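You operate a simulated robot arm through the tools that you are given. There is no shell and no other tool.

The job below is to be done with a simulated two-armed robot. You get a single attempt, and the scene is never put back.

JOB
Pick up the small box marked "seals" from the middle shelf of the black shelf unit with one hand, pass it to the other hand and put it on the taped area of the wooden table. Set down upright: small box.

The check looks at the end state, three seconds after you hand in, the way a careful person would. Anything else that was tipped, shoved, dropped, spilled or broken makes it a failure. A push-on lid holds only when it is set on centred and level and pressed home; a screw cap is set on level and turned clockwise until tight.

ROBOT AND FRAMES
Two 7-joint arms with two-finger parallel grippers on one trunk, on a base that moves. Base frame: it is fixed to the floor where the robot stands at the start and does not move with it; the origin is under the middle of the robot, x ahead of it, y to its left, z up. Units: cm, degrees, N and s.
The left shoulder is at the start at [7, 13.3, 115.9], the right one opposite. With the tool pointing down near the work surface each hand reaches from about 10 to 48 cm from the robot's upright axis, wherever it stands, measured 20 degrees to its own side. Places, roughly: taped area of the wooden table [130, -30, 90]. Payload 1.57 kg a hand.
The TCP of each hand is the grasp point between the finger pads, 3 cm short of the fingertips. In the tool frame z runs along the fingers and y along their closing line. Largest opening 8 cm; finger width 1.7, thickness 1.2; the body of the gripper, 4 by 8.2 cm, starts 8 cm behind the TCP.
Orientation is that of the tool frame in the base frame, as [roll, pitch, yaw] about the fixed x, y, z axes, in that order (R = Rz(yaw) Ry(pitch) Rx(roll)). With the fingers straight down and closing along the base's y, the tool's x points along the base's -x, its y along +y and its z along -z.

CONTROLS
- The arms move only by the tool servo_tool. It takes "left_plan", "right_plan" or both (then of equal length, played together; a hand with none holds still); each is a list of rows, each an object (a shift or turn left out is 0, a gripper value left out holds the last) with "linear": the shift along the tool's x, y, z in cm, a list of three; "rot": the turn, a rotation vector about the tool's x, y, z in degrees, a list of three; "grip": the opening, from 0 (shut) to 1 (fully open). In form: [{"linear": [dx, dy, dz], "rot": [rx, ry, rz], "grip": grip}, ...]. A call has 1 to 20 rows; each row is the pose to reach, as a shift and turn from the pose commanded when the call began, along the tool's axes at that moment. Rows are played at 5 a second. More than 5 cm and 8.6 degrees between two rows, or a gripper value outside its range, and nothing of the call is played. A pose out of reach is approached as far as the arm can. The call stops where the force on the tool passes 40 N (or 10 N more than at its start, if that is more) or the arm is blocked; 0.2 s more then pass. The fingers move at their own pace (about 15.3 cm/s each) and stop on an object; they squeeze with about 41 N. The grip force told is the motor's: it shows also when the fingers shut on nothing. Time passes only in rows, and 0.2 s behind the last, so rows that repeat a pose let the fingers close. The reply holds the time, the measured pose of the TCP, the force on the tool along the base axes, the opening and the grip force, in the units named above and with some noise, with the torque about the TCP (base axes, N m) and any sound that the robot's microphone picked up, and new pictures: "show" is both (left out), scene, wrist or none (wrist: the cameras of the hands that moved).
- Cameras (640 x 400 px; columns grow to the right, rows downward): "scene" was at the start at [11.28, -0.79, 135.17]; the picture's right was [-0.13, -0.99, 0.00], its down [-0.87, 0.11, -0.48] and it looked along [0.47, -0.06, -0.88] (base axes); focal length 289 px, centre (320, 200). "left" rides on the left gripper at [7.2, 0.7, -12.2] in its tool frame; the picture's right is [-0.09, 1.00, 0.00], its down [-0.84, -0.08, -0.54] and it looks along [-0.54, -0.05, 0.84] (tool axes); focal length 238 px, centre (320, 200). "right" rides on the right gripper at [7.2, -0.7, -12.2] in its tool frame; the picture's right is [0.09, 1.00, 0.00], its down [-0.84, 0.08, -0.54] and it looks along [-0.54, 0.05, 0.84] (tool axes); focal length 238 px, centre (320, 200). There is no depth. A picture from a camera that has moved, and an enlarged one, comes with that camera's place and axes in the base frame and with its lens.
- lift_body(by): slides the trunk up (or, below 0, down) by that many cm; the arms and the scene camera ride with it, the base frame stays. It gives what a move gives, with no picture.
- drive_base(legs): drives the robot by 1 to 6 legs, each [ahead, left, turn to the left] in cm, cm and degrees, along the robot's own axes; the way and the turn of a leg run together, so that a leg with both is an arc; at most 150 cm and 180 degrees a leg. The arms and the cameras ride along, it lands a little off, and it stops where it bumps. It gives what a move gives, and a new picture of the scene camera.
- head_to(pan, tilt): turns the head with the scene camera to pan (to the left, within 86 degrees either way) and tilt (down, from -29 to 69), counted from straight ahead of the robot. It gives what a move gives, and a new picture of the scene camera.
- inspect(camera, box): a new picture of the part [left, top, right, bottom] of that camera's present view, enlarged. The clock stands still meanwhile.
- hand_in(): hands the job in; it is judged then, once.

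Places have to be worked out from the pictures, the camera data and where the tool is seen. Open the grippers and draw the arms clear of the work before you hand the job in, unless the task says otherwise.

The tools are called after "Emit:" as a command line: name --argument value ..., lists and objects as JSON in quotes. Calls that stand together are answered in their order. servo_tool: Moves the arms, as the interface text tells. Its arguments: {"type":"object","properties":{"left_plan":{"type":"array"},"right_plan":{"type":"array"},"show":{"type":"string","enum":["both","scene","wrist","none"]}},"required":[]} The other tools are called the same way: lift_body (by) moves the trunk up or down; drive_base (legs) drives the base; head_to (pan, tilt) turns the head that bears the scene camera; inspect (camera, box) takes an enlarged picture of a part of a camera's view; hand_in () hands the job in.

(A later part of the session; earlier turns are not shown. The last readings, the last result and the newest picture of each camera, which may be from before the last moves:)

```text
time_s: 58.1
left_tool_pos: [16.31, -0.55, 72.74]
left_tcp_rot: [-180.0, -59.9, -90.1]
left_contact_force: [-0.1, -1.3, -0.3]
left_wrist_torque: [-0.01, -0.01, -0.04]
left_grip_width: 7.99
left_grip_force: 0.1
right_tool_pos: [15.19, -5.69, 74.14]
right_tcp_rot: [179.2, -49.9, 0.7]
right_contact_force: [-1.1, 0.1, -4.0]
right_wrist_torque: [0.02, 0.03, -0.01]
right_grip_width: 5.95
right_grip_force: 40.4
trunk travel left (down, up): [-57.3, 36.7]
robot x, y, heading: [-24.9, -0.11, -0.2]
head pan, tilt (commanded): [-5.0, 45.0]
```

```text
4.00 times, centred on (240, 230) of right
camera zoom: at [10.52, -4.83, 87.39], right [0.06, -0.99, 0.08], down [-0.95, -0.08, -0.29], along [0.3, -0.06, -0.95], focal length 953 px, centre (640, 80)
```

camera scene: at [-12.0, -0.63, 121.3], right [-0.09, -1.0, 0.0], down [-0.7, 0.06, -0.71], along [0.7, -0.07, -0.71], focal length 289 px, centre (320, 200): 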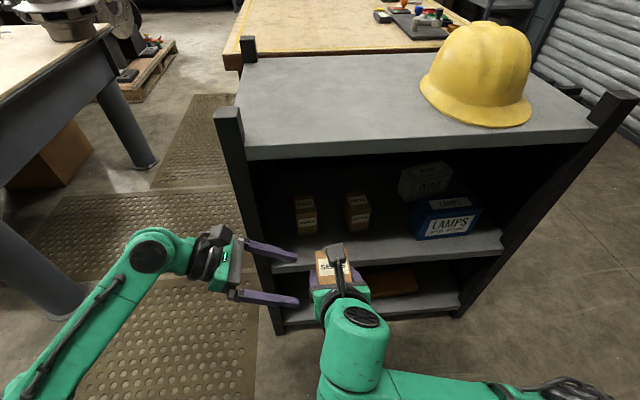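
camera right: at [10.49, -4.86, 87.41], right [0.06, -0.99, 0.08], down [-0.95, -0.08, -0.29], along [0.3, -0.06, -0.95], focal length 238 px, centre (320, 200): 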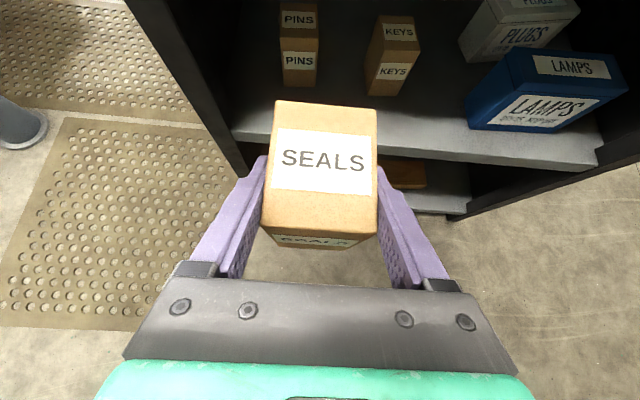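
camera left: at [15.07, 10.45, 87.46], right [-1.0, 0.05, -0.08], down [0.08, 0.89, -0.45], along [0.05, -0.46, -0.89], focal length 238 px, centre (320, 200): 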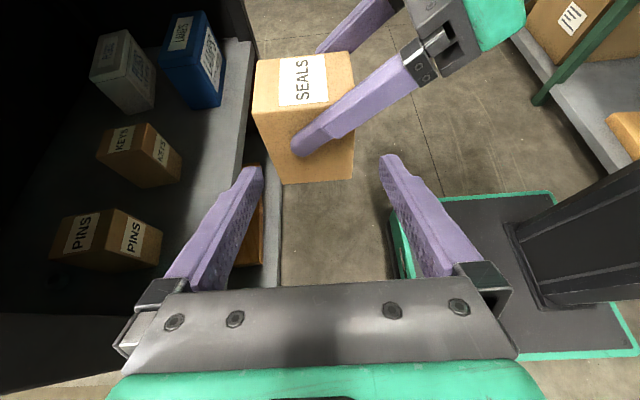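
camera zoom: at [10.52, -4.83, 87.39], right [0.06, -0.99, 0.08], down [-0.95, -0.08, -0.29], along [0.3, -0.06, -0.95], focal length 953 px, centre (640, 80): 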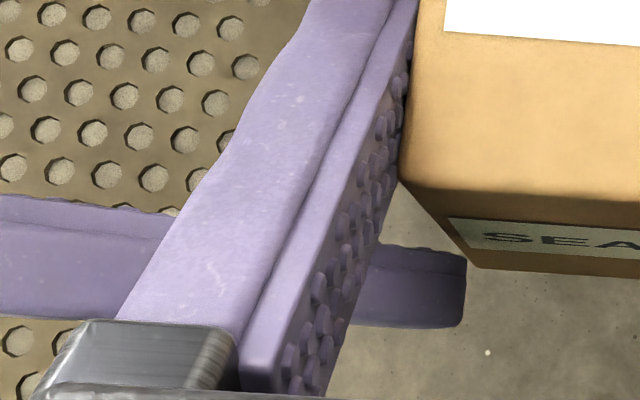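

Finger gaps measured: I need about 0.2 cm more in +x. I'll shift and advance 5.5 cm so the left fingers straddle the box's mid-lower part, watching forces.

Emit:
servo_tool --left_plan '[{"linear": [0, -0.2, 0]}, {"linear": [0, -0.2, 1.0]}, {"linear": [0, -0.2, 2.0]}, {"linear": [0, -0.2, 2.0]}]' --show "none"

Emit:
inspect --camera "left" --box '[220, 80, 420, 220]'

Emit:
inspect --camera "right" --box '[160, 40, 480, 280]'

```text
time_s: 59.1
left_tool_pos: [16.42, -2.27, 71.57]
left_tcp_rot: [180.0, -60.1, -90.2]
left_contact_force: [-0.1, 0.3, -0.3]
left_wrist_torque: [0.02, 0.02, 0.03]
left_grip_width: 7.99
left_grip_force: 0.0
right_tool_pos: [15.15, -5.8, 74.06]
right_tcp_rot: [179.1, -50.0, 0.5]
right_contact_force: [-0.4, -0.3, -3.0]
right_wrist_torque: [-0.01, 0.03, -0.02]
right_grip_width: 5.96
right_grip_force: 40.7
trunk travel left (down, up): [-57.3, 36.7]
robot x, y, heading: [-24.98, 0.02, -0.4]
head pan, tilt (commanded): [-5.0, 45.0]
```

```text
2.86 times, centred on (320, 150) of left
camera zoom: at [15.97, 4.64, 84.02], right [-1.0, 0.05, -0.08], down [0.08, 0.89, -0.45], along [0.05, -0.46, -0.89], focal length 681 px, centre (320, 343)
```

zoom: 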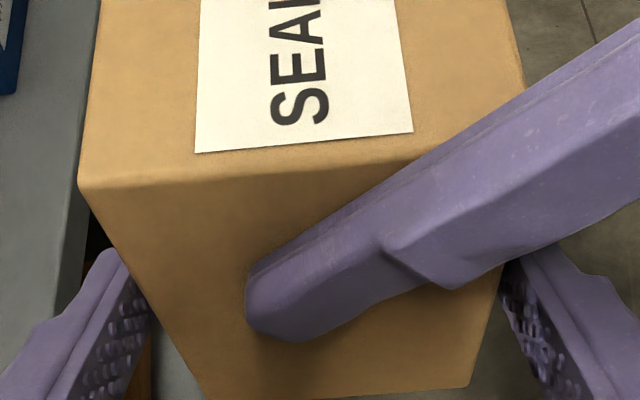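

```text
1.67 times, centred on (320, 160) of right
camera zoom: at [10.52, -4.83, 87.38], right [0.06, -0.99, 0.08], down [-0.95, -0.08, -0.29], along [0.3, -0.06, -0.95], focal length 397 px, centre (320, 267)
```

zoom: 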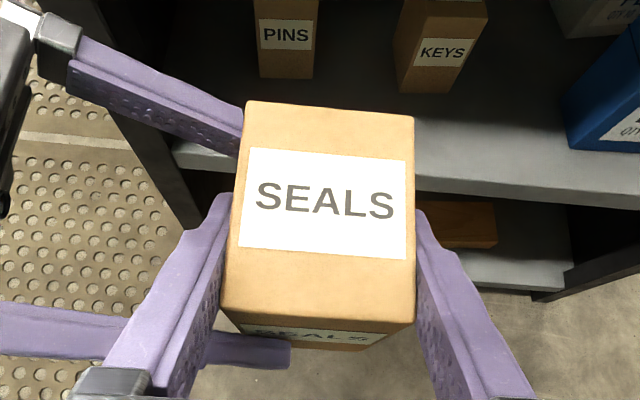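

Both left fingers are passing outside the box faces without contact. I'll continue the remaining 3.5 cm.

Emit:
servo_tool --left_plan '[{"linear": [0, 0, 0.9]}, {"linear": [0, 0, 1.8]}, {"linear": [0, 0, 2.7]}, {"linear": [0, 0, 3.5]}, {"linear": [0, 0, 3.5]}]' --show "both"

Emit:
inspect --camera "right" --box '[160, 40, 480, 280]'

```text
time_s: 60.3
left_tool_pos: [16.34, -5.28, 69.91]
left_tcp_rot: [179.8, -60.0, -90.2]
left_contact_force: [-1.2, -0.5, -0.4]
left_wrist_torque: [0.02, 0.03, 0.01]
left_grip_width: 7.97
left_grip_force: 0.1
right_tool_pos: [15.24, -5.77, 74.04]
right_tcp_rot: [179.1, -50.0, 0.5]
right_contact_force: [0.3, 0.5, -2.6]
right_wrist_torque: [0.05, 0.04, -0.01]
right_grip_width: 5.97
right_grip_force: 41.1
trunk travel left (down, up): [-57.3, 36.7]
robot x, y, heading: [-24.83, 0.12, -0.1]
head pan, tilt (commanded): [-5.0, 45.0]
camera scene: at [-11.95, -0.67, 121.3], right [-0.09, -1.0, 0.0], down [-0.7, 0.07, -0.71], along [0.7, -0.07, -0.71], focal length 289 px, centre (320, 200)
camera left: at [15.94, 1.71, 82.29], right [-1.0, 0.05, -0.08], down [0.08, 0.89, -0.45], along [0.05, -0.46, -0.89], focal length 238 px, centre (320, 200)
```

scene: 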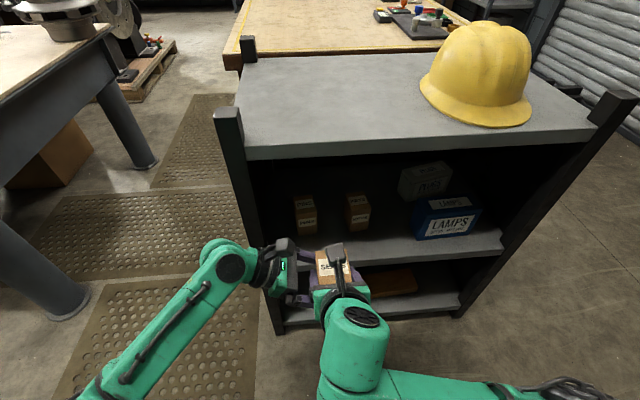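
left: 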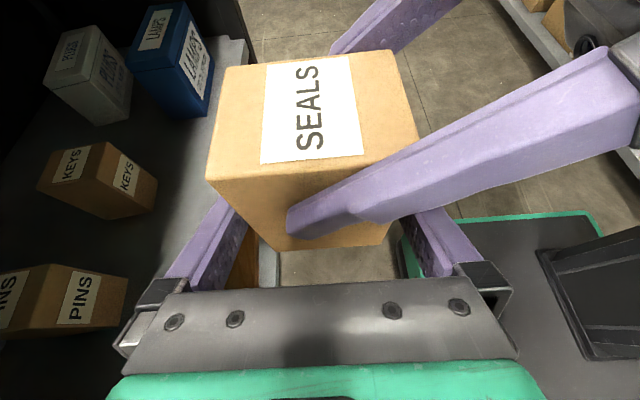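

```text
1.67 times, centred on (320, 160) of right
camera zoom: at [10.53, -4.84, 87.38], right [0.06, -0.99, 0.08], down [-0.95, -0.08, -0.29], along [0.3, -0.06, -0.95], focal length 397 px, centre (320, 267)
```

zoom: 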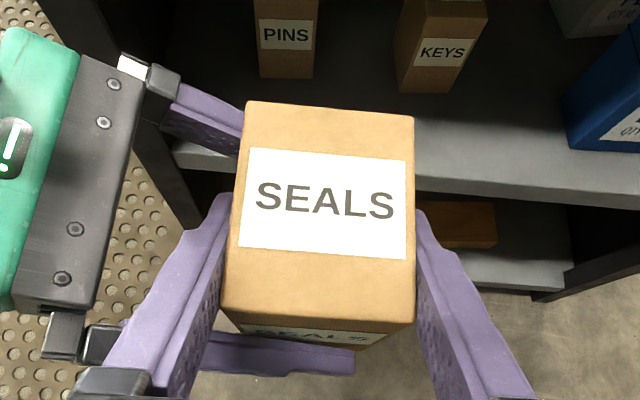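

Left fingers straddle the box with no contact. I'll close the left gripper on the front/back faces.

Emit:
servo_tool --left_plan '[{"grip": 0.9}, {"grip": 0.6}, {"grip": 0.4}, {"grip": 0.2}, {"grip": 0.2}]' --show "wrist"

```text
time_s: 61.5
left_tool_pos: [16.44, -5.28, 69.84]
left_tcp_rot: [179.7, -60.1, -90.2]
left_contact_force: [-12.1, -1.5, 2.8]
left_wrist_torque: [0.06, -0.59, 0.8]
left_grip_width: 7.45
left_grip_force: 40.7
right_tool_pos: [15.36, -5.73, 74.06]
right_tcp_rot: [179.3, -50.0, 0.6]
right_contact_force: [11.1, 1.4, -4.8]
right_wrist_torque: [-0.03, 0.2, -0.84]
right_grip_width: 5.97
right_grip_force: 41.1
trunk travel left (down, up): [-57.3, 36.7]
robot x, y, heading: [-25.17, -0.08, -0.2]
head pan, tilt (commanded): [-5.0, 45.0]
camera left: at [15.91, 1.69, 82.3], right [-1.0, 0.05, -0.08], down [0.08, 0.89, -0.45], along [0.05, -0.46, -0.89], focal length 238 px, centre (320, 200)
```

left: 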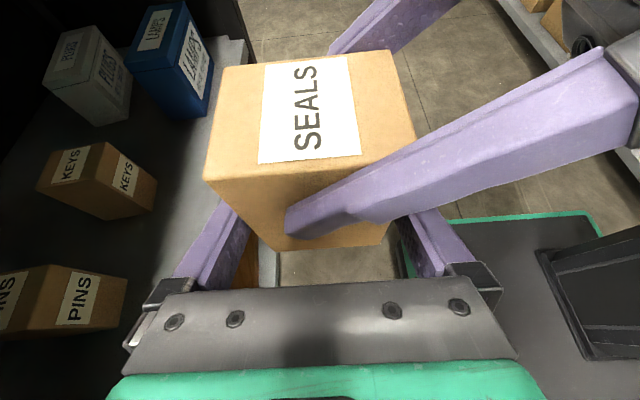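

The left grips at 7.45 cm with 41 N (about 11 N internal strain from slight off-centre). Now I open the right gripper modestly and let things settle.

Emit:
servo_tool --right_plan '[{"grip": 0.78}, {"grip": 0.82}, {"grip": 0.86}, {"grip": 0.86}]' --show "wrist"

Emit:
inspect --camera "left" --box '[180, 20, 480, 280]'

```text
time_s: 62.5
left_tool_pos: [16.46, -5.15, 69.87]
left_tcp_rot: [179.9, -59.9, -90.3]
left_contact_force: [0.2, 0.2, 0.6]
left_wrist_torque: [0.03, 0.0, 0.04]
left_grip_width: 7.49
left_grip_force: 40.8
right_tool_pos: [15.27, -5.69, 74.08]
right_tcp_rot: [179.2, -49.9, 0.6]
right_contact_force: [-0.1, 0.2, 0.1]
right_wrist_torque: [0.01, -0.02, 0.02]
right_grip_width: 6.87
right_grip_force: 0.0
trunk travel left (down, up): [-57.3, 36.7]
robot x, y, heading: [-24.77, 0.22, -0.4]
head pan, tilt (commanded): [-5.0, 45.0]
camera right: at [10.53, -4.84, 87.39], right [0.06, -0.99, 0.08], down [-0.95, -0.08, -0.29], along [0.3, -0.06, -0.95], focal length 238 px, centre (320, 200)
```

right: 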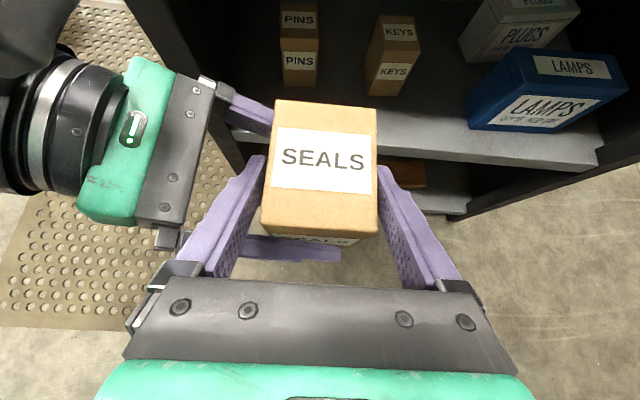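

```text
1.54 times, centred on (330, 150) of left
camera zoom: at [15.94, 1.71, 82.29], right [-1.0, 0.05, -0.08], down [0.08, 0.89, -0.45], along [0.05, -0.46, -0.89], focal length 367 px, centre (305, 277)
```

zoom: 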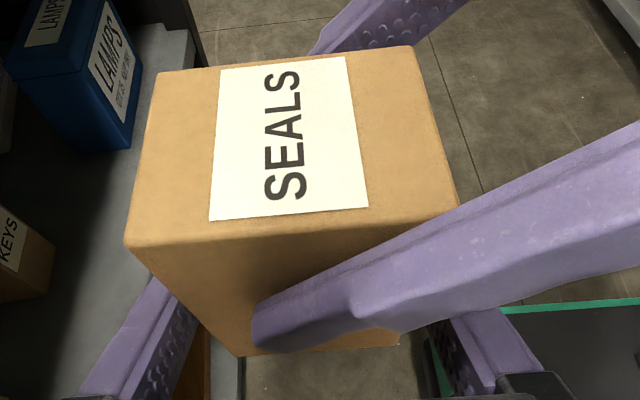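

The right fingers are open at 6.9 cm and the left holds the box. I'll retract the right hand along its own axis 12 cm.

Emit:
servo_tool --right_plan '[{"linear": [0, 0, -1.5]}, {"linear": [0, 0, -3.5]}, {"linear": [0, 0, -6]}, {"linear": [0, 0, -9]}, {"linear": [0, 0, -12]}, {"linear": [0, 0, -12]}]' --show "both"

```text
time_s: 63.6
left_tool_pos: [16.19, -5.14, 69.87]
left_tcp_rot: [179.8, -59.9, -90.1]
left_contact_force: [0.7, -0.2, 0.3]
left_wrist_torque: [0.01, -0.02, 0.0]
left_grip_width: 7.47
left_grip_force: 40.8
right_tool_pos: [13.65, -17.69, 81.71]
right_tcp_rot: [158.7, -57.2, 0.0]
right_contact_force: [-0.5, 0.2, 0.2]
right_wrist_torque: [-0.04, -0.02, 0.03]
right_grip_width: 6.89
right_grip_force: 0.1
right hand out of reach, approached as far as the arm can: row 5
trunk travel left (down, up): [-57.3, 36.7]
robot x, y, heading: [-25.0, -0.08, -0.4]
head pan, tilt (commanded): [-5.0, 45.0]
stopped in row 5 (right hand): the arm was blocked; the commanded pose is now the measured one
camera scene: at [-11.99, -0.68, 121.3], right [-0.09, -1.0, 0.0], down [-0.7, 0.07, -0.71], along [0.7, -0.06, -0.71], focal length 289 px, centre (320, 200)
camera right: at [8.19, -12.53, 93.84], right [-0.25, -0.93, 0.27], down [-0.9, 0.12, -0.42], along [0.35, -0.35, -0.87], focal length 238 px, centre (320, 200)
```

scene: 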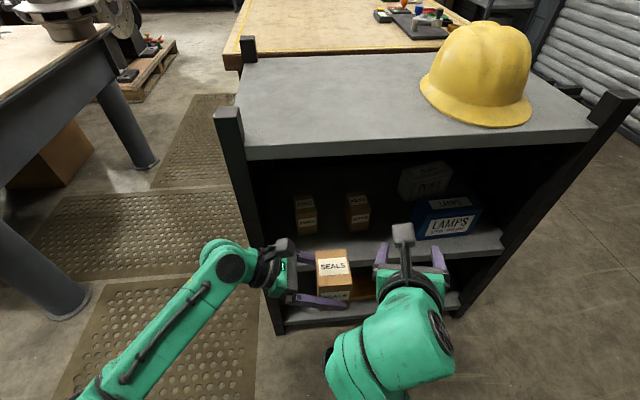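
right: 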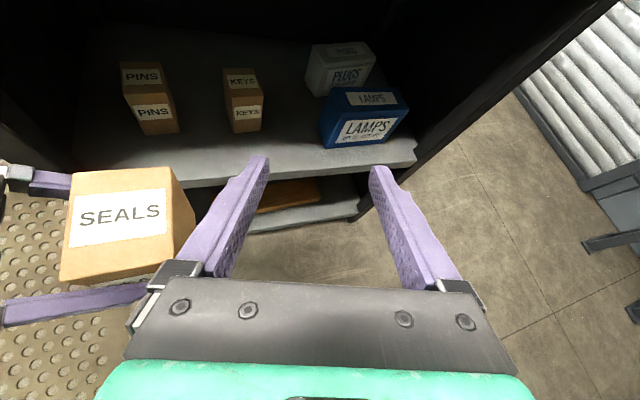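

The right arm folded past its limit and swung aside, but it's clear of the box now. I'll check the box's pose in the left hand.

Emit:
inspect --camera "left" --box '[120, 0, 520, 300]'

Emit:
inspect --camera "scene" --box '[200, 200, 480, 380]'

```text
1.33 times, centred on (320, 150) of left
camera zoom: at [15.89, 1.74, 82.25], right [-1.0, 0.05, -0.08], down [0.08, 0.89, -0.45], along [0.05, -0.46, -0.89], focal length 318 px, centre (320, 267)
```

zoom: 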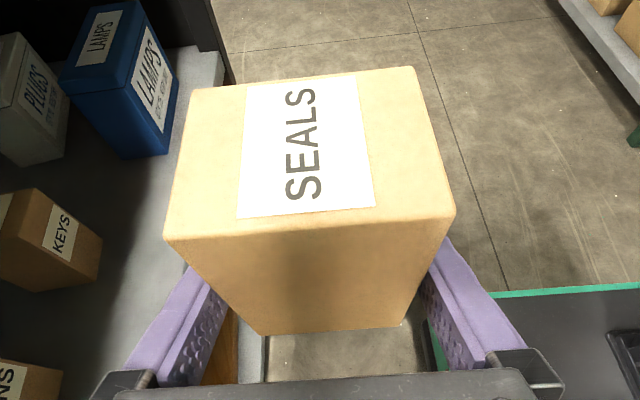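

```text
2.22 times, centred on (340, 290) of scene
camera zoom: at [-11.99, -0.68, 121.3], right [-0.09, -1.0, 0.0], down [-0.7, 0.07, -0.71], along [0.7, -0.06, -0.71], focal length 641 px, centre (276, 0)
```

zoom: 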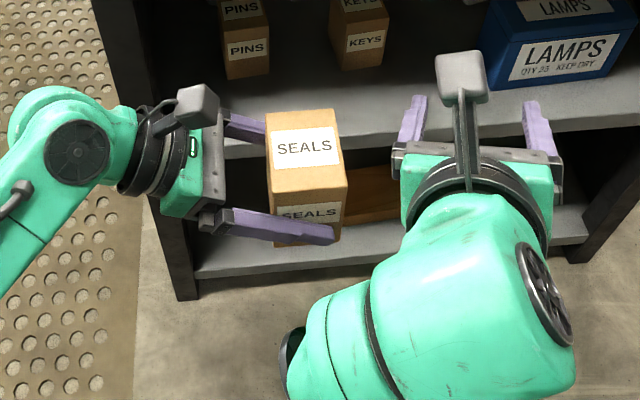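

The box sits in the left hand exactly as before the release, upright. Next I move the right hand clear to the right, pull the left hand back ~9 cm, and raise the trunk so everything rides above table height.

Emit:
servo_tool --right_plan '[{"linear": [0.5, 1.5, 1.5]}, {"linear": [1.1, 3.1, 3.0]}, {"linear": [1.63, 4.68, 4.53]}, {"linear": [1.63, 4.68, 4.53]}]' --left_plan '[{"linear": [0, 2, 0]}, {"linear": [0, 4, 0]}, {"linear": [0, 6, 0]}, {"linear": [0, 6, 0]}]' --show "scene"

Emit:
lift_body --by 34

```text
time_s: 64.6
left_tool_pos: [10.32, -5.14, 69.86]
left_tcp_rot: [179.9, -60.0, -90.1]
left_contact_force: [-1.1, -0.1, -0.8]
left_wrist_torque: [0.01, -0.03, -0.02]
left_grip_width: 7.47
left_grip_force: 41.0
right_tool_pos: [16.69, -23.57, 81.86]
right_tcp_rot: [159.4, -57.4, -0.4]
right_contact_force: [-1.1, -0.9, -0.1]
right_wrist_torque: [0.04, -0.04, -0.02]
right_grip_width: 6.88
right_grip_force: 0.0
trunk travel left (down, up): [-57.3, 36.7]
robot x, y, heading: [-25.14, 0.16, -0.4]
head pan, tilt (commanded): [-5.0, 45.0]
camera scene: at [-11.93, -0.63, 121.29], right [-0.09, -1.0, 0.0], down [-0.7, 0.06, -0.71], along [0.7, -0.06, -0.71], focal length 289 px, centre (320, 200)
```

scene: 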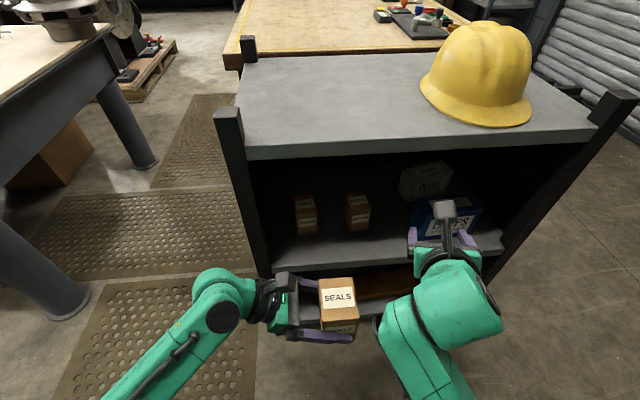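

```text
time_s: 67.9
left_tool_pos: [10.38, -5.25, 103.98]
left_tcp_rot: [179.9, -60.1, -90.2]
left_contact_force: [0.2, -0.2, -2.0]
left_wrist_torque: [0.01, 0.02, -0.01]
left_grip_width: 7.46
left_grip_force: 40.8
right_tool_pos: [16.68, -23.46, 115.73]
right_tcp_rot: [159.2, -57.4, -0.4]
right_contact_force: [-0.3, -0.4, 0.0]
right_wrist_torque: [0.0, 0.03, -0.01]
right_grip_width: 6.86
right_grip_force: 0.0
trunk travel left (down, up): [-91.3, 2.7]
robot x, y, heading: [-24.39, 0.26, -0.0]
head pan, tilt (commanded): [-5.0, 45.0]
```

Box bottom now rides at z≈100. Before driving left I'll look at the area to the left and along the aisle.

Emit:
head_to --pan 80 --tilt 45

Emit:
head_to --pan 40 --tilt 35

```text
time_s: 69.5
left_tool_pos: [10.22, -5.23, 103.95]
left_tcp_rot: [179.9, -60.0, -90.2]
left_contact_force: [0.6, 0.2, -3.2]
left_wrist_torque: [0.01, -0.02, -0.01]
left_grip_width: 7.49
left_grip_force: 40.5
right_tool_pos: [16.59, -23.5, 115.84]
right_tcp_rot: [159.3, -57.4, -0.4]
right_contact_force: [0.2, 0.4, 0.0]
right_wrist_torque: [-0.01, 0.01, -0.02]
right_grip_width: 6.88
right_grip_force: 0.2
trunk travel left (down, up): [-91.3, 2.7]
robot x, y, heading: [-24.96, -0.31, -0.4]
head pan, tilt (commanded): [80.0, 45.0]
camera scene: at [-18.59, 8.08, 155.3], right [0.98, -0.18, 0.0], down [-0.13, -0.7, -0.71], along [0.13, 0.7, -0.71], focal length 289 px, centre (320, 200)
```

scene: 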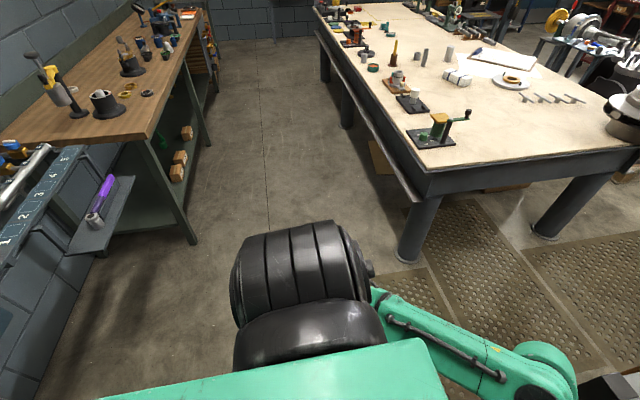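

```text
time_s: 70.6
left_tool_pos: [10.27, -5.35, 103.81]
left_tcp_rot: [180.0, -60.0, -90.2]
left_contact_force: [0.5, -0.3, -1.6]
left_wrist_torque: [0.06, -0.01, 0.02]
left_grip_width: 7.48
left_grip_force: 41.5
right_tool_pos: [16.59, -23.5, 115.88]
right_tcp_rot: [159.3, -57.4, -0.5]
right_contact_force: [-0.7, 0.0, -0.1]
right_wrist_torque: [0.02, 0.03, 0.01]
right_grip_width: 6.88
right_grip_force: 0.1
trunk travel left (down, up): [-91.3, 2.7]
robot x, y, heading: [-24.87, 0.53, -0.3]
head pan, tilt (commanded): [40.0, 35.0]
camera scene: at [-13.29, 5.72, 156.78], right [0.64, -0.77, 0.0], down [-0.44, -0.37, -0.82], along [0.63, 0.52, -0.57], focal length 289 px, centre (320, 200)
```

scene: 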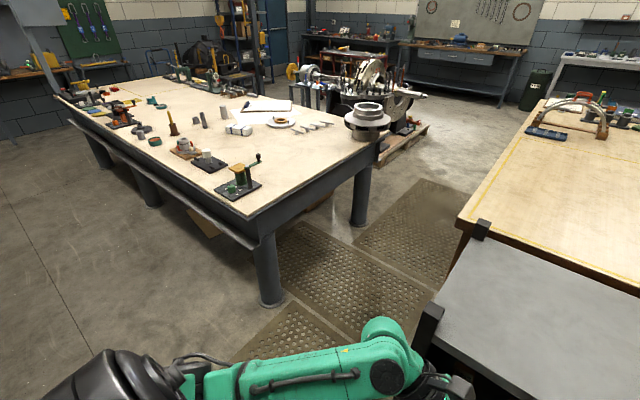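

The aisle is about 70 cm wide (left table edge y≈90, h≈80) and the area at left is free. I'll strafe left 50 cm and turn right 90° to face the −y direction.

Emit:
drive_base --legs '[[0, 50, 0], [0, 0, -90]]'

Emit:
head_to --pan 60 --tilt 40

```text
time_s: 77.4
left_tool_pos: [-30.24, 15.03, 104.01]
left_tcp_rot: [179.9, -60.0, 179.6]
left_contact_force: [-0.4, 0.9, -3.5]
left_wrist_torque: [0.0, -0.01, -0.01]
left_grip_width: 7.47
left_grip_force: 41.6
right_tool_pos: [-48.61, 8.89, 115.87]
right_tcp_rot: [159.3, -57.3, -90.7]
right_contact_force: [0.2, -0.4, 0.3]
right_wrist_torque: [-0.01, 0.02, -0.05]
right_grip_width: 6.88
right_grip_force: 0.1
trunk travel left (down, up): [-91.3, 2.7]
robot x, y, heading: [-24.79, 50.79, -90.8]
head pan, tilt (commanded): [40.0, 35.0]
camera scene: at [-20.27, 38.42, 156.92], right [-0.77, -0.63, -0.01], down [-0.36, 0.44, -0.82], along [0.52, -0.63, -0.57], focal length 289 px, centre (320, 200)
```

scene: 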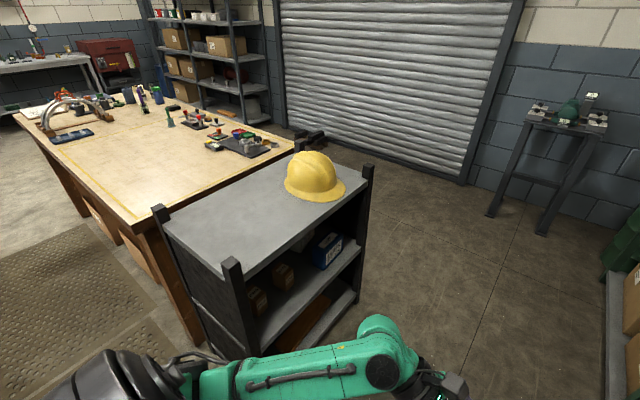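

```text
time_s: 78.2
left_tool_pos: [-29.65, 15.03, 104.13]
left_tcp_rot: [179.9, -60.3, 179.5]
left_contact_force: [-0.2, 0.4, -2.4]
left_wrist_torque: [0.0, -0.01, -0.02]
left_grip_width: 7.47
left_grip_force: 40.3
right_tool_pos: [-48.04, 8.96, 116.0]
right_tcp_rot: [158.7, -57.4, -90.2]
right_contact_force: [1.0, 0.3, 0.1]
right_wrist_torque: [-0.01, -0.03, -0.07]
right_grip_width: 6.87
right_grip_force: 0.1
trunk travel left (down, up): [-91.3, 2.7]
robot x, y, heading: [-24.73, 50.28, -90.8]
head pan, tilt (commanded): [60.0, 40.0]
camera scene: at [-18.64, 40.87, 156.18], right [-0.51, -0.86, 0.0], down [-0.55, 0.33, -0.77], along [0.66, -0.39, -0.64], focal length 289 px, centre (320, 200)
```

scene: 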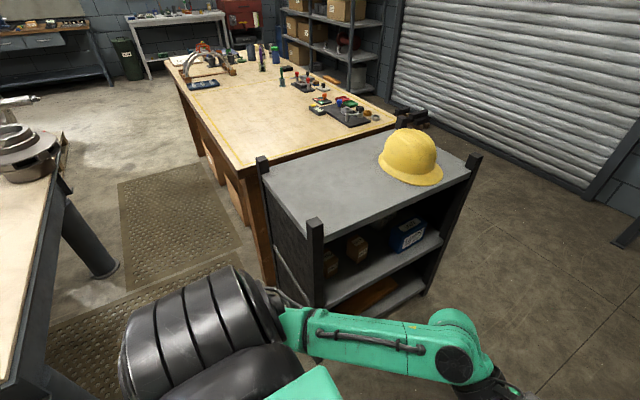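

Table corner is at about (84.5, 19), shelf post at (32, 12.7, top ≈98.7). I'll back up 6 cm, straighten the heading, and strafe 60 cm along the aisle, then check.

Emit:
drive_base --legs '[[-6, 0, 0.8], [0, 60, 0]]'

```text
time_s: 82.2
left_tool_pos: [31.82, 21.03, 104.08]
left_tcp_rot: [179.8, -60.3, 179.9]
left_contact_force: [0.1, -0.3, -3.0]
left_wrist_torque: [0.03, -0.03, 0.0]
left_grip_width: 7.45
left_grip_force: 40.5
right_tool_pos: [13.55, 14.72, 116.14]
right_tcp_rot: [158.7, -57.5, -89.8]
right_contact_force: [0.2, -0.7, 0.4]
right_wrist_torque: [0.01, -0.01, -0.02]
right_grip_width: 6.87
right_grip_force: 0.1
trunk travel left (down, up): [-91.3, 2.7]
robot x, y, heading: [36.57, 56.29, -89.6]
head pan, tilt (commanded): [60.0, 40.0]
camera scene: at [43.52, 46.99, 156.53], right [-0.5, -0.86, 0.0], down [-0.55, 0.32, -0.77], along [0.66, -0.38, -0.64], focal length 289 px, centre (320, 200)
```

scene: 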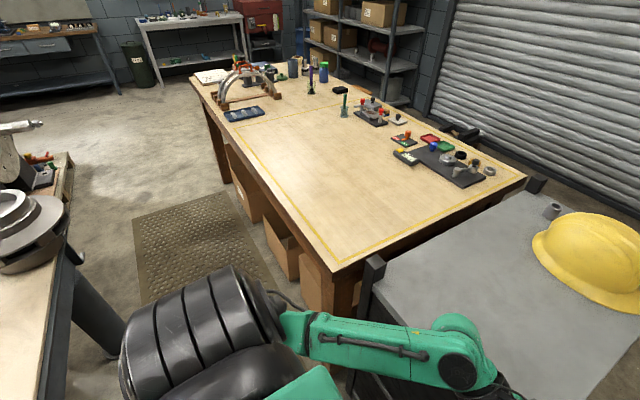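

Aisle is clear, and cardboard boxes under the table don't protrude. I'll strafe another 80 cm to bring the box to x≈112 alongside the empty part of the taped area.

Emit:
drive_base --legs '[[0, 80, 0]]'

Emit:
head_to --pan 10 --tilt 50

```text
time_s: 86.5
left_tool_pos: [112.77, 21.53, 103.7]
left_tcp_rot: [179.8, -60.0, -179.0]
left_contact_force: [-0.4, 0.3, -3.3]
left_wrist_torque: [0.01, -0.03, 0.04]
left_grip_width: 7.46
left_grip_force: 41.2
right_tool_pos: [94.67, 14.75, 115.68]
right_tcp_rot: [159.1, -57.5, -88.9]
right_contact_force: [-0.3, -0.1, 0.5]
right_wrist_torque: [0.03, -0.03, 0.02]
right_grip_width: 6.86
right_grip_force: 0.1
trunk travel left (down, up): [-91.3, 2.7]
robot x, y, heading: [116.78, 56.86, -89.3]
head pan, tilt (commanded): [60.0, 40.0]
camera scene: at [123.93, 47.66, 156.55], right [-0.49, -0.87, 0.0], down [-0.56, 0.31, -0.77], along [0.67, -0.37, -0.64], focal length 289 px, centre (320, 200)
```

scene: 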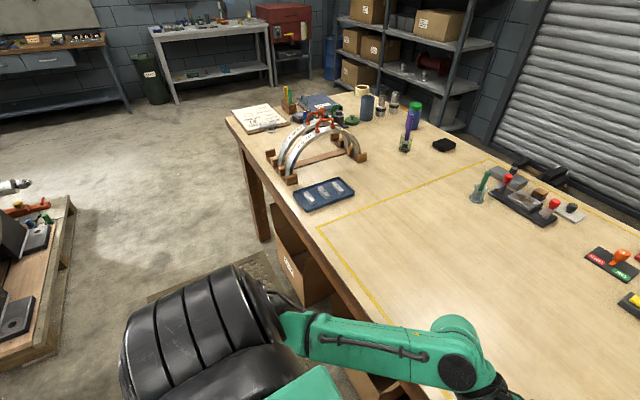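

```text
time_s: 87.7
left_tool_pos: [113.07, 21.56, 103.39]
left_tcp_rot: [180.0, -60.3, -179.0]
left_contact_force: [0.8, -0.2, -2.7]
left_wrist_torque: [0.01, 0.0, 0.02]
left_grip_width: 7.46
left_grip_force: 41.4
right_tool_pos: [95.11, 14.9, 115.32]
right_tcp_rot: [158.6, -57.5, -88.7]
right_contact_force: [0.0, 0.2, -0.6]
right_wrist_torque: [-0.01, -0.03, 0.01]
right_grip_width: 6.87
right_grip_force: 0.1
trunk travel left (down, up): [-91.3, 2.7]
robot x, y, heading: [116.76, 56.85, -89.0]
head pan, tilt (commanded): [10.0, 50.0]
camera scene: at [118.42, 44.22, 155.11], right [-0.98, -0.19, 0.0], down [-0.14, 0.75, -0.64], along [0.12, -0.63, -0.77], focal length 289 px, centre (320, 200)
```

scene: 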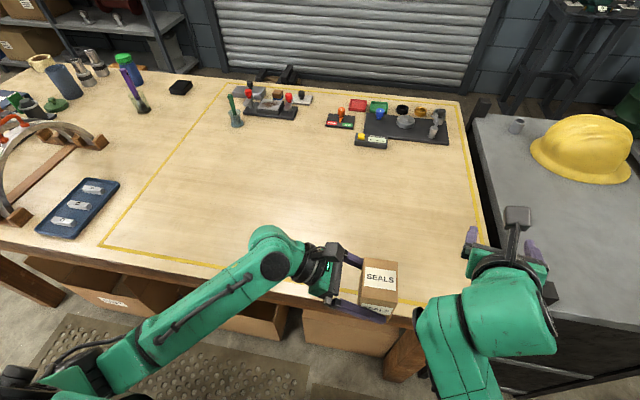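

The robot faces the table with the box hovering above the taped area's near edge (tape line at y≈16.5). I'll drive forward 10 cm so the base stays ~5 cm short of the table.

Emit:
drive_base --legs '[[10, 0, -1]]'

```text
time_s: 88.8
left_tool_pos: [112.56, 11.65, 103.45]
left_tcp_rot: [-179.9, -60.3, 179.6]
left_contact_force: [0.7, -0.1, -3.2]
left_wrist_torque: [-0.03, -0.02, 0.02]
left_grip_width: 7.47
left_grip_force: 41.4
right_tool_pos: [94.25, 5.26, 115.45]
right_tcp_rot: [158.6, -57.6, -89.8]
right_contact_force: [-0.4, -0.2, -0.2]
right_wrist_torque: [-0.02, -0.01, 0.02]
right_grip_width: 6.88
right_grip_force: 0.1
trunk travel left (down, up): [-91.3, 2.7]
robot x, y, heading: [117.16, 46.64, -90.3]
head pan, tilt (commanded): [10.0, 50.0]
camera scene: at [118.3, 34.37, 155.14], right [-0.99, -0.17, 0.0], down [-0.13, 0.75, -0.64], along [0.11, -0.64, -0.76], focal length 289 px, centre (320, 200)
```

scene: 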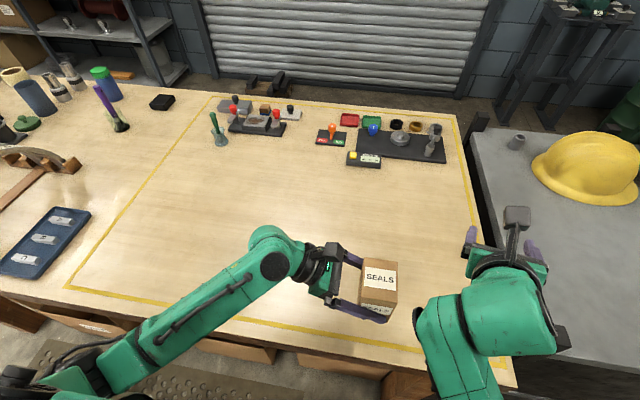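

Box is now inside the tape line. I'll extend the left hand 8 cm further over the table (to y≈3.6), then lower the trunk 7 cm.

Emit:
servo_tool --left_plan '[{"linear": [0, -2, 0]}, {"linear": [0, -4, 0]}, {"linear": [0, -6, 0]}, {"linear": [0, -8, 0]}, {"linear": [0, -8, 0]}]' --show "none"

Emit:
lift_body --by -7

Emit:
inspect --camera "scene" --box '[220, 180, 540, 380]'

Emit:
inspect --camera "left" --box '[0, 0, 640, 400]'

Emit:
inspect --camera "right" --box '[0, 0, 640, 400]'

```text
time_s: 90.0
left_tool_pos: [112.56, 3.52, 103.08]
left_tcp_rot: [179.9, -60.3, 179.9]
left_contact_force: [0.1, 0.8, -2.4]
left_wrist_torque: [-0.03, -0.02, -0.02]
left_grip_width: 7.48
left_grip_force: 41.0
right_tool_pos: [94.26, 5.01, 115.07]
right_tcp_rot: [158.7, -57.4, -89.7]
right_contact_force: [0.2, -0.3, -0.4]
right_wrist_torque: [0.01, -0.04, -0.03]
right_grip_width: 6.89
right_grip_force: 0.1
trunk travel left (down, up): [-91.3, 2.7]
robot x, y, heading: [116.75, 46.75, -90.2]
head pan, tilt (commanded): [10.0, 50.0]
```

```text
time_s: 91.1
left_tool_pos: [112.51, 3.35, 96.06]
left_tcp_rot: [179.8, -60.2, 179.9]
left_contact_force: [-1.0, 0.2, -2.1]
left_wrist_torque: [0.01, -0.01, 0.02]
left_grip_width: 7.46
left_grip_force: 40.8
right_tool_pos: [94.25, 4.99, 108.02]
right_tcp_rot: [158.6, -57.5, -89.8]
right_contact_force: [-0.1, -0.3, -0.4]
right_wrist_torque: [0.0, 0.0, -0.01]
right_grip_width: 6.89
right_grip_force: 0.0
trunk travel left (down, up): [-84.3, 9.7]
robot x, y, heading: [117.42, 46.26, -89.8]
head pan, tilt (commanded): [10.0, 50.0]
```

```text
2.00 times, centred on (380, 280) of scene
camera zoom: at [118.29, 33.99, 148.11], right [-0.99, -0.17, 0.0], down [-0.13, 0.76, -0.64], along [0.11, -0.63, -0.77], focal length 577 px, centre (200, 40)
```

zoom: 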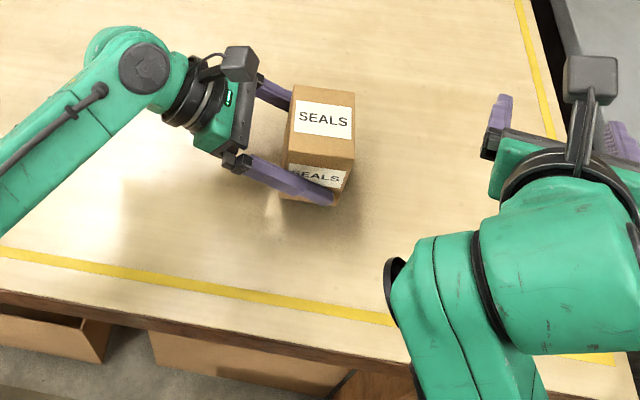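

```text
1.00 times, centred on (320, 200) of left (not enlarged: the box is as wide or as high as the picture)
camera zoom: at [119.74, 3.98, 108.43], right [0.05, 1.0, -0.08], down [0.88, -0.08, -0.46], along [-0.46, -0.05, -0.89], focal length 238 px, centre (320, 200)
```

zoom: 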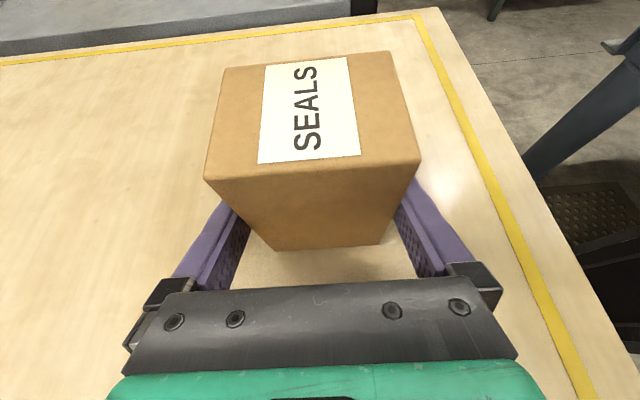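

```text
1.00 times, centred on (320, 200) of right (not enlarged: the box is as wide or as high as the picture)
camera zoom: at [99.34, 10.6, 120.12], right [-0.93, 0.25, 0.27], down [0.12, 0.9, -0.42], along [-0.35, -0.35, -0.87], focal length 238 px, centre (320, 200)
```

zoom: 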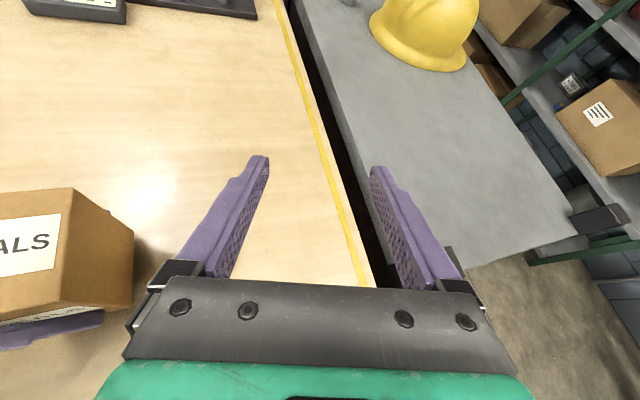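

The box hovers ~2 cm above the table, well inside the tape. I'll lower it gently in small steps, watching the vertical force.

Emit:
servo_tool --left_plan '[{"linear": [-0.35, 0, 0.2]}, {"linear": [-0.69, 0, 0.4]}, {"linear": [-1.04, 0, 0.6]}, {"linear": [-1.04, 0, 0.6]}]' --show "none"

Emit:
inspect --camera "scene" --box '[320, 200, 440, 300]'

Emit:
inspect --camera "left" --box '[180, 140, 460, 300]'

```text
time_s: 92.1
left_tool_pos: [112.7, 3.42, 95.23]
left_tcp_rot: [-179.5, -60.7, 179.5]
left_contact_force: [2.1, -4.4, 19.8]
left_wrist_torque: [0.65, -0.62, -0.18]
left_grip_width: 7.47
left_grip_force: 40.9
right_tool_pos: [94.31, 5.2, 108.21]
right_tcp_rot: [158.5, -57.5, -89.7]
right_contact_force: [-0.3, 0.1, 0.1]
right_wrist_torque: [0.01, 0.02, -0.02]
right_grip_width: 6.9
right_grip_force: 0.1
trunk travel left (down, up): [-84.3, 9.7]
robot x, y, heading: [117.13, 46.6, -90.3]
head pan, tilt (commanded): [10.0, 50.0]
```

```text
4.00 times, centred on (380, 250) of scene
camera zoom: at [118.38, 34.18, 148.16], right [-0.99, -0.17, 0.0], down [-0.13, 0.75, -0.64], along [0.11, -0.63, -0.77], focal length 1154 px, centre (80, 0)
```

zoom: 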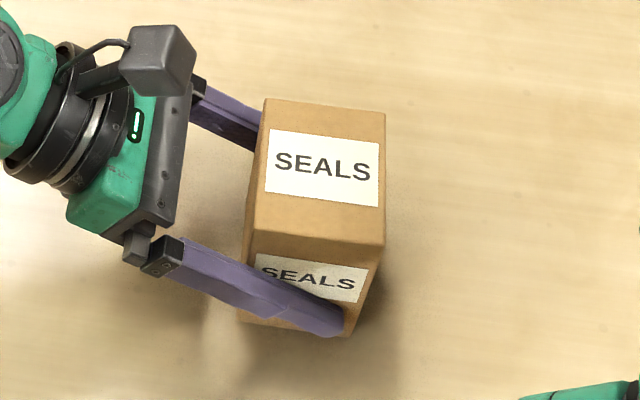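

```text
2.29 times, centred on (320, 220) of left
camera zoom: at [119.86, 4.02, 107.53], right [0.05, 1.0, -0.08], down [0.88, -0.08, -0.46], along [-0.47, -0.05, -0.88], focal length 545 px, centre (320, 154)
```

zoom: 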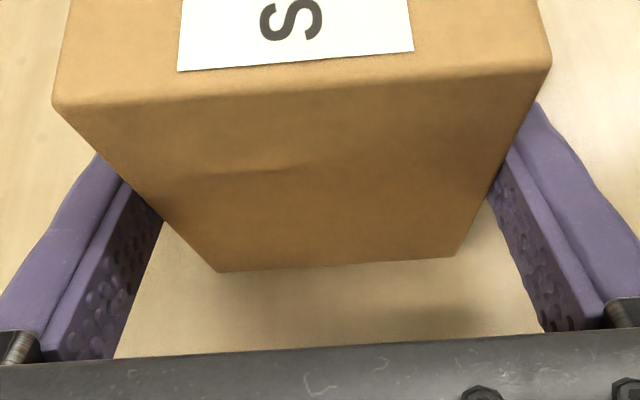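

The box touched the table (≈22 N up, corner-first by less than 1°). I'll ease the pressing by raising the command slightly before releasing.

Emit:
servo_tool --left_plan '[{"linear": [0.15, 0, -0.09]}, {"linear": [0.3, 0, -0.17]}, {"linear": [0.3, 0, -0.17]}]' --show "none"

```text
time_s: 92.9
left_tool_pos: [112.54, 3.43, 95.16]
left_tcp_rot: [179.8, -60.4, 179.8]
left_contact_force: [1.7, -3.3, 6.1]
left_wrist_torque: [-0.52, -0.3, -0.04]
left_grip_width: 7.47
left_grip_force: 41.0
right_tool_pos: [94.31, 5.07, 108.05]
right_tcp_rot: [158.6, -57.4, -89.8]
right_contact_force: [-0.2, 0.7, 0.7]
right_wrist_torque: [-0.01, 0.01, 0.01]
right_grip_width: 6.85
right_grip_force: 0.0
trunk travel left (down, up): [-84.3, 9.7]
robot x, y, heading: [116.87, 46.62, -89.9]
head pan, tilt (commanded): [10.0, 50.0]
```

Contact force is down to about 8 N and the box has settled flat. Now I open the left gripper fully.

Emit:
servo_tool --left_plan '[{"grip": 0.95}, {"grip": 1}, {"grip": 1}, {"grip": 1}]' --show "none"

Emit:
inspect --camera "left" --box '[180, 40, 460, 300]'

Emit:
inspect --camera "scene" --box '[320, 200, 440, 300]'

```text
time_s: 93.9
left_tool_pos: [112.53, 3.39, 95.24]
left_tcp_rot: [179.8, -60.4, 179.8]
left_contact_force: [-0.2, -0.3, -0.9]
left_wrist_torque: [0.01, 0.0, 0.01]
left_grip_width: 8.0
left_grip_force: 0.1
right_tool_pos: [94.33, 5.05, 108.17]
right_tcp_rot: [158.6, -57.3, -89.8]
right_contact_force: [-0.3, 0.4, 0.2]
right_wrist_torque: [0.02, 0.0, 0.0]
right_grip_width: 6.88
right_grip_force: 0.0
trunk travel left (down, up): [-84.3, 9.7]
robot x, y, heading: [117.24, 46.62, -90.3]
head pan, tilt (commanded): [10.0, 50.0]
```

```text
1.54 times, centred on (320, 170) of left
camera zoom: at [119.71, 3.93, 107.61], right [0.05, 1.0, -0.08], down [0.88, -0.08, -0.46], along [-0.46, -0.05, -0.89], focal length 367 px, centre (320, 246)
```

zoom: 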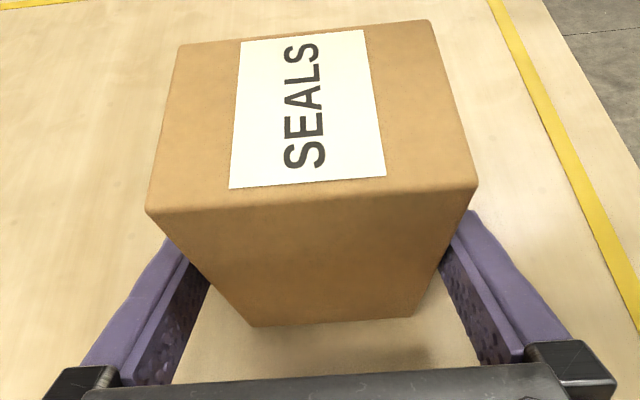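

```text
4.00 times, centred on (380, 250) of scene
camera zoom: at [118.29, 34.03, 148.11], right [-0.99, -0.17, 0.0], down [-0.13, 0.75, -0.64], along [0.11, -0.63, -0.77], focal length 1154 px, centre (80, 0)
```

zoom: 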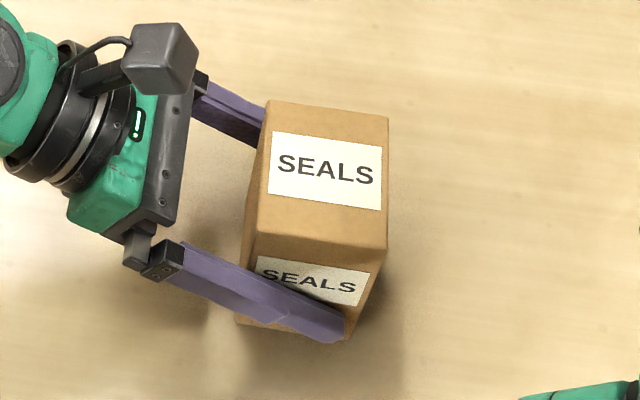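

The box stands free (zero force, fingers at 8.0 cm). I'll retract the left hand slowly along its own axis, starting with 2 cm.

Emit:
servo_tool --left_plan '[{"linear": [0, 0, -0.7]}, {"linear": [0, 0, -1.4]}, {"linear": [0, 0, -2.1]}, {"linear": [0, 0, -2.1]}]' --show "none"

Emit:
inspect --camera "left" --box '[180, 40, 460, 300]'

Emit:
inspect --camera "scene" --box '[320, 200, 440, 300]'

```text
time_s: 94.9
left_tool_pos: [114.34, 3.43, 96.16]
left_tcp_rot: [179.8, -60.2, 179.9]
left_contact_force: [-0.4, 0.2, -0.4]
left_wrist_torque: [-0.02, -0.01, 0.02]
left_grip_width: 8.01
left_grip_force: 0.1
right_tool_pos: [94.25, 5.02, 108.13]
right_tcp_rot: [158.6, -57.4, -89.8]
right_contact_force: [-0.9, -1.0, 0.2]
right_wrist_torque: [0.0, 0.0, 0.0]
right_grip_width: 6.86
right_grip_force: 0.0
trunk travel left (down, up): [-84.3, 9.7]
robot x, y, heading: [117.07, 46.71, -90.3]
head pan, tilt (commanded): [10.0, 50.0]
```

```text
1.54 times, centred on (320, 170) of left
camera zoom: at [121.52, 3.93, 108.52], right [0.05, 1.0, -0.08], down [0.88, -0.08, -0.46], along [-0.46, -0.05, -0.89], focal length 367 px, centre (320, 246)
```

zoom: 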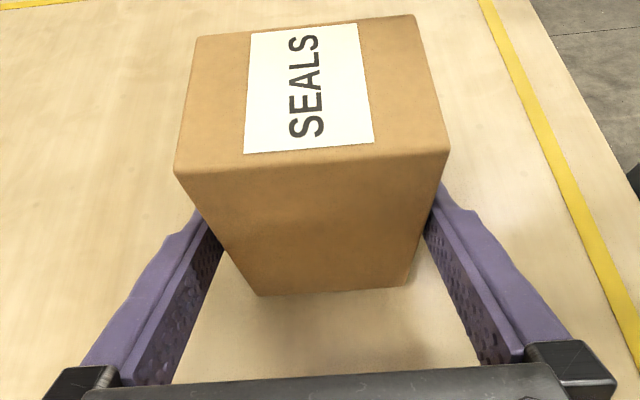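

```text
4.00 times, centred on (380, 250) of scene
camera zoom: at [118.29, 34.02, 148.11], right [-0.99, -0.17, 0.0], down [-0.13, 0.76, -0.64], along [0.11, -0.63, -0.77], focal length 1154 px, centre (80, 0)
```

zoom: 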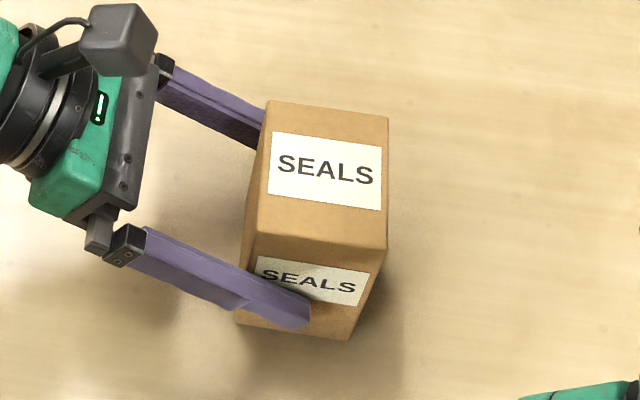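

The box did not move and there is no drag. I'll retract another 10 cm.

Emit:
servo_tool --left_plan '[{"linear": [0, 0, -1.5]}, {"linear": [0, 0, -3]}, {"linear": [0, 0, -5]}, {"linear": [0, 0, -7.5]}, {"linear": [0, 0, -10]}, {"linear": [0, 0, -10]}]' --show "both"

```text
time_s: 96.3
left_tool_pos: [123.15, 3.23, 101.13]
left_tcp_rot: [179.8, -60.3, 179.9]
left_contact_force: [0.1, -0.5, -0.4]
left_wrist_torque: [-0.01, -0.03, 0.02]
left_grip_width: 8.01
left_grip_force: 0.1
right_tool_pos: [94.25, 5.0, 108.03]
right_tcp_rot: [158.6, -57.5, -89.8]
right_contact_force: [-0.1, 0.2, 0.2]
right_wrist_torque: [0.01, 0.02, -0.01]
right_grip_width: 6.87
right_grip_force: 0.0
trunk travel left (down, up): [-84.3, 9.7]
robot x, y, heading: [117.17, 46.46, -90.3]
head pan, tilt (commanded): [10.0, 50.0]
camera scene: at [118.25, 34.01, 148.11], right [-0.99, -0.17, 0.0], down [-0.13, 0.76, -0.64], along [0.11, -0.63, -0.77], focal length 289 px, centre (320, 200)
camera left: at [130.33, 3.84, 113.6], right [0.05, 1.0, -0.08], down [0.88, -0.08, -0.46], along [-0.46, -0.05, -0.89], focal length 238 px, centre (320, 200)
```

scene: 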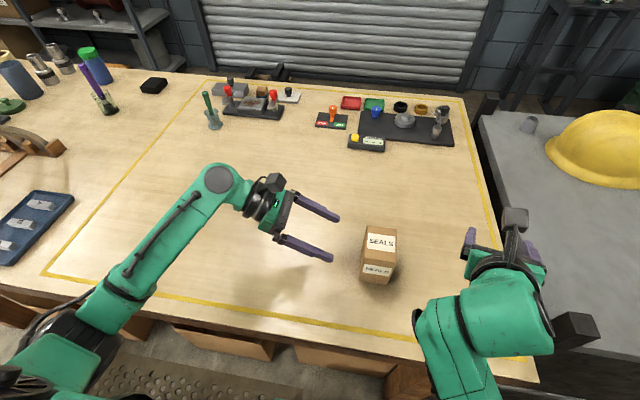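
left: 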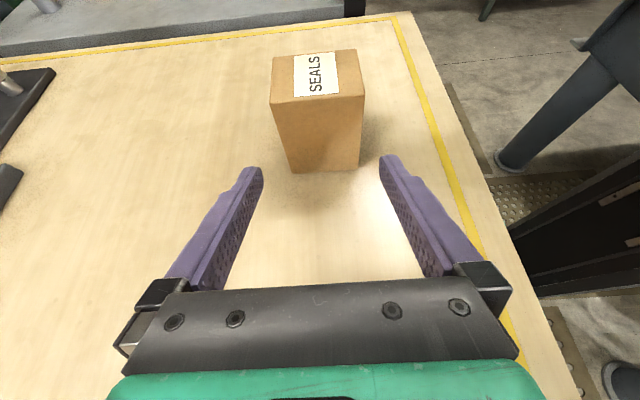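

The seals box stands upright inside the taped area. I'll raise the trunk and back the robot off 10 cm so both arms are well clear, then take a final look.

Emit:
lift_body --by 8

Emit:
drive_base --legs '[[-10, 0, 0]]'

Emit:
inspect --camera "scene" --box '[240, 100, 480, 300]'

```text
time_s: 97.5
left_tool_pos: [123.14, 3.29, 109.23]
left_tcp_rot: [179.8, -60.3, 179.8]
left_contact_force: [-0.8, -0.1, 0.6]
left_wrist_torque: [-0.01, -0.01, 0.03]
left_grip_width: 8.0
left_grip_force: 0.1
right_tool_pos: [94.3, 5.07, 116.04]
right_tcp_rot: [158.6, -57.4, -89.8]
right_contact_force: [0.7, 0.2, 0.2]
right_wrist_torque: [0.02, 0.0, 0.0]
right_grip_width: 6.9
right_grip_force: 0.2
trunk travel left (down, up): [-92.3, 1.7]
robot x, y, heading: [117.45, 47.0, -90.2]
head pan, tilt (commanded): [10.0, 50.0]
```

```text
time_s: 98.7
left_tool_pos: [123.06, 12.9, 109.08]
left_tcp_rot: [179.4, -60.3, -179.8]
left_contact_force: [-0.6, 0.3, -0.2]
left_wrist_torque: [0.04, 0.02, -0.02]
left_grip_width: 8.01
left_grip_force: 0.0
right_tool_pos: [94.24, 14.71, 115.91]
right_tcp_rot: [158.6, -57.3, -89.7]
right_contact_force: [0.1, 0.5, 0.2]
right_wrist_torque: [0.01, -0.01, 0.01]
right_grip_width: 6.88
right_grip_force: 0.0
trunk travel left (down, up): [-92.3, 1.7]
robot x, y, heading: [117.29, 56.77, -90.2]
head pan, tilt (commanded): [10.0, 50.0]
camera scene: at [118.36, 43.64, 156.07], right [-0.99, -0.17, 0.0], down [-0.13, 0.76, -0.64], along [0.11, -0.63, -0.77], focal length 289 px, centre (320, 200)
```

scene: 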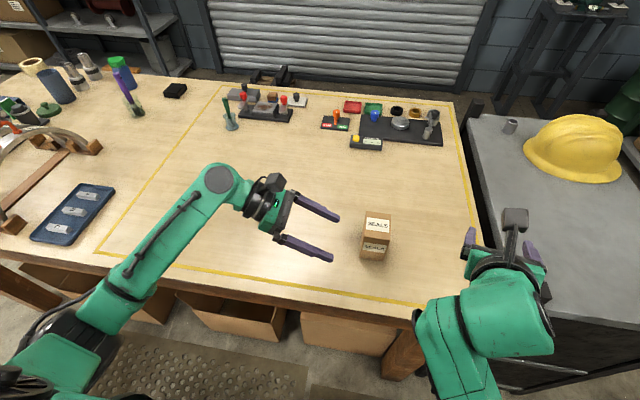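

```text
2.00 times, centred on (360, 200) of scene
camera zoom: at [118.36, 43.64, 156.07], right [-0.99, -0.17, 0.0], down [-0.13, 0.76, -0.64], along [0.11, -0.63, -0.77], focal length 577 px, centre (240, 200)
```

zoom: 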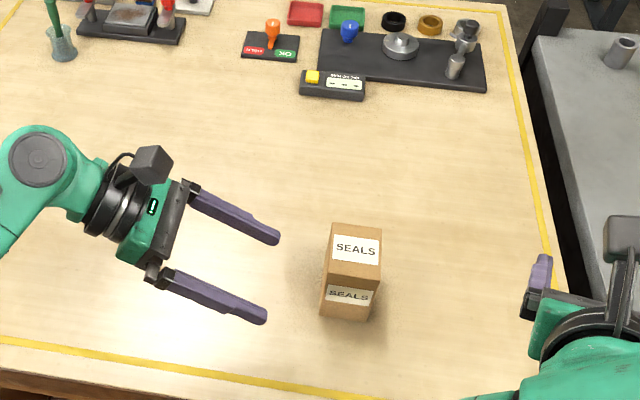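

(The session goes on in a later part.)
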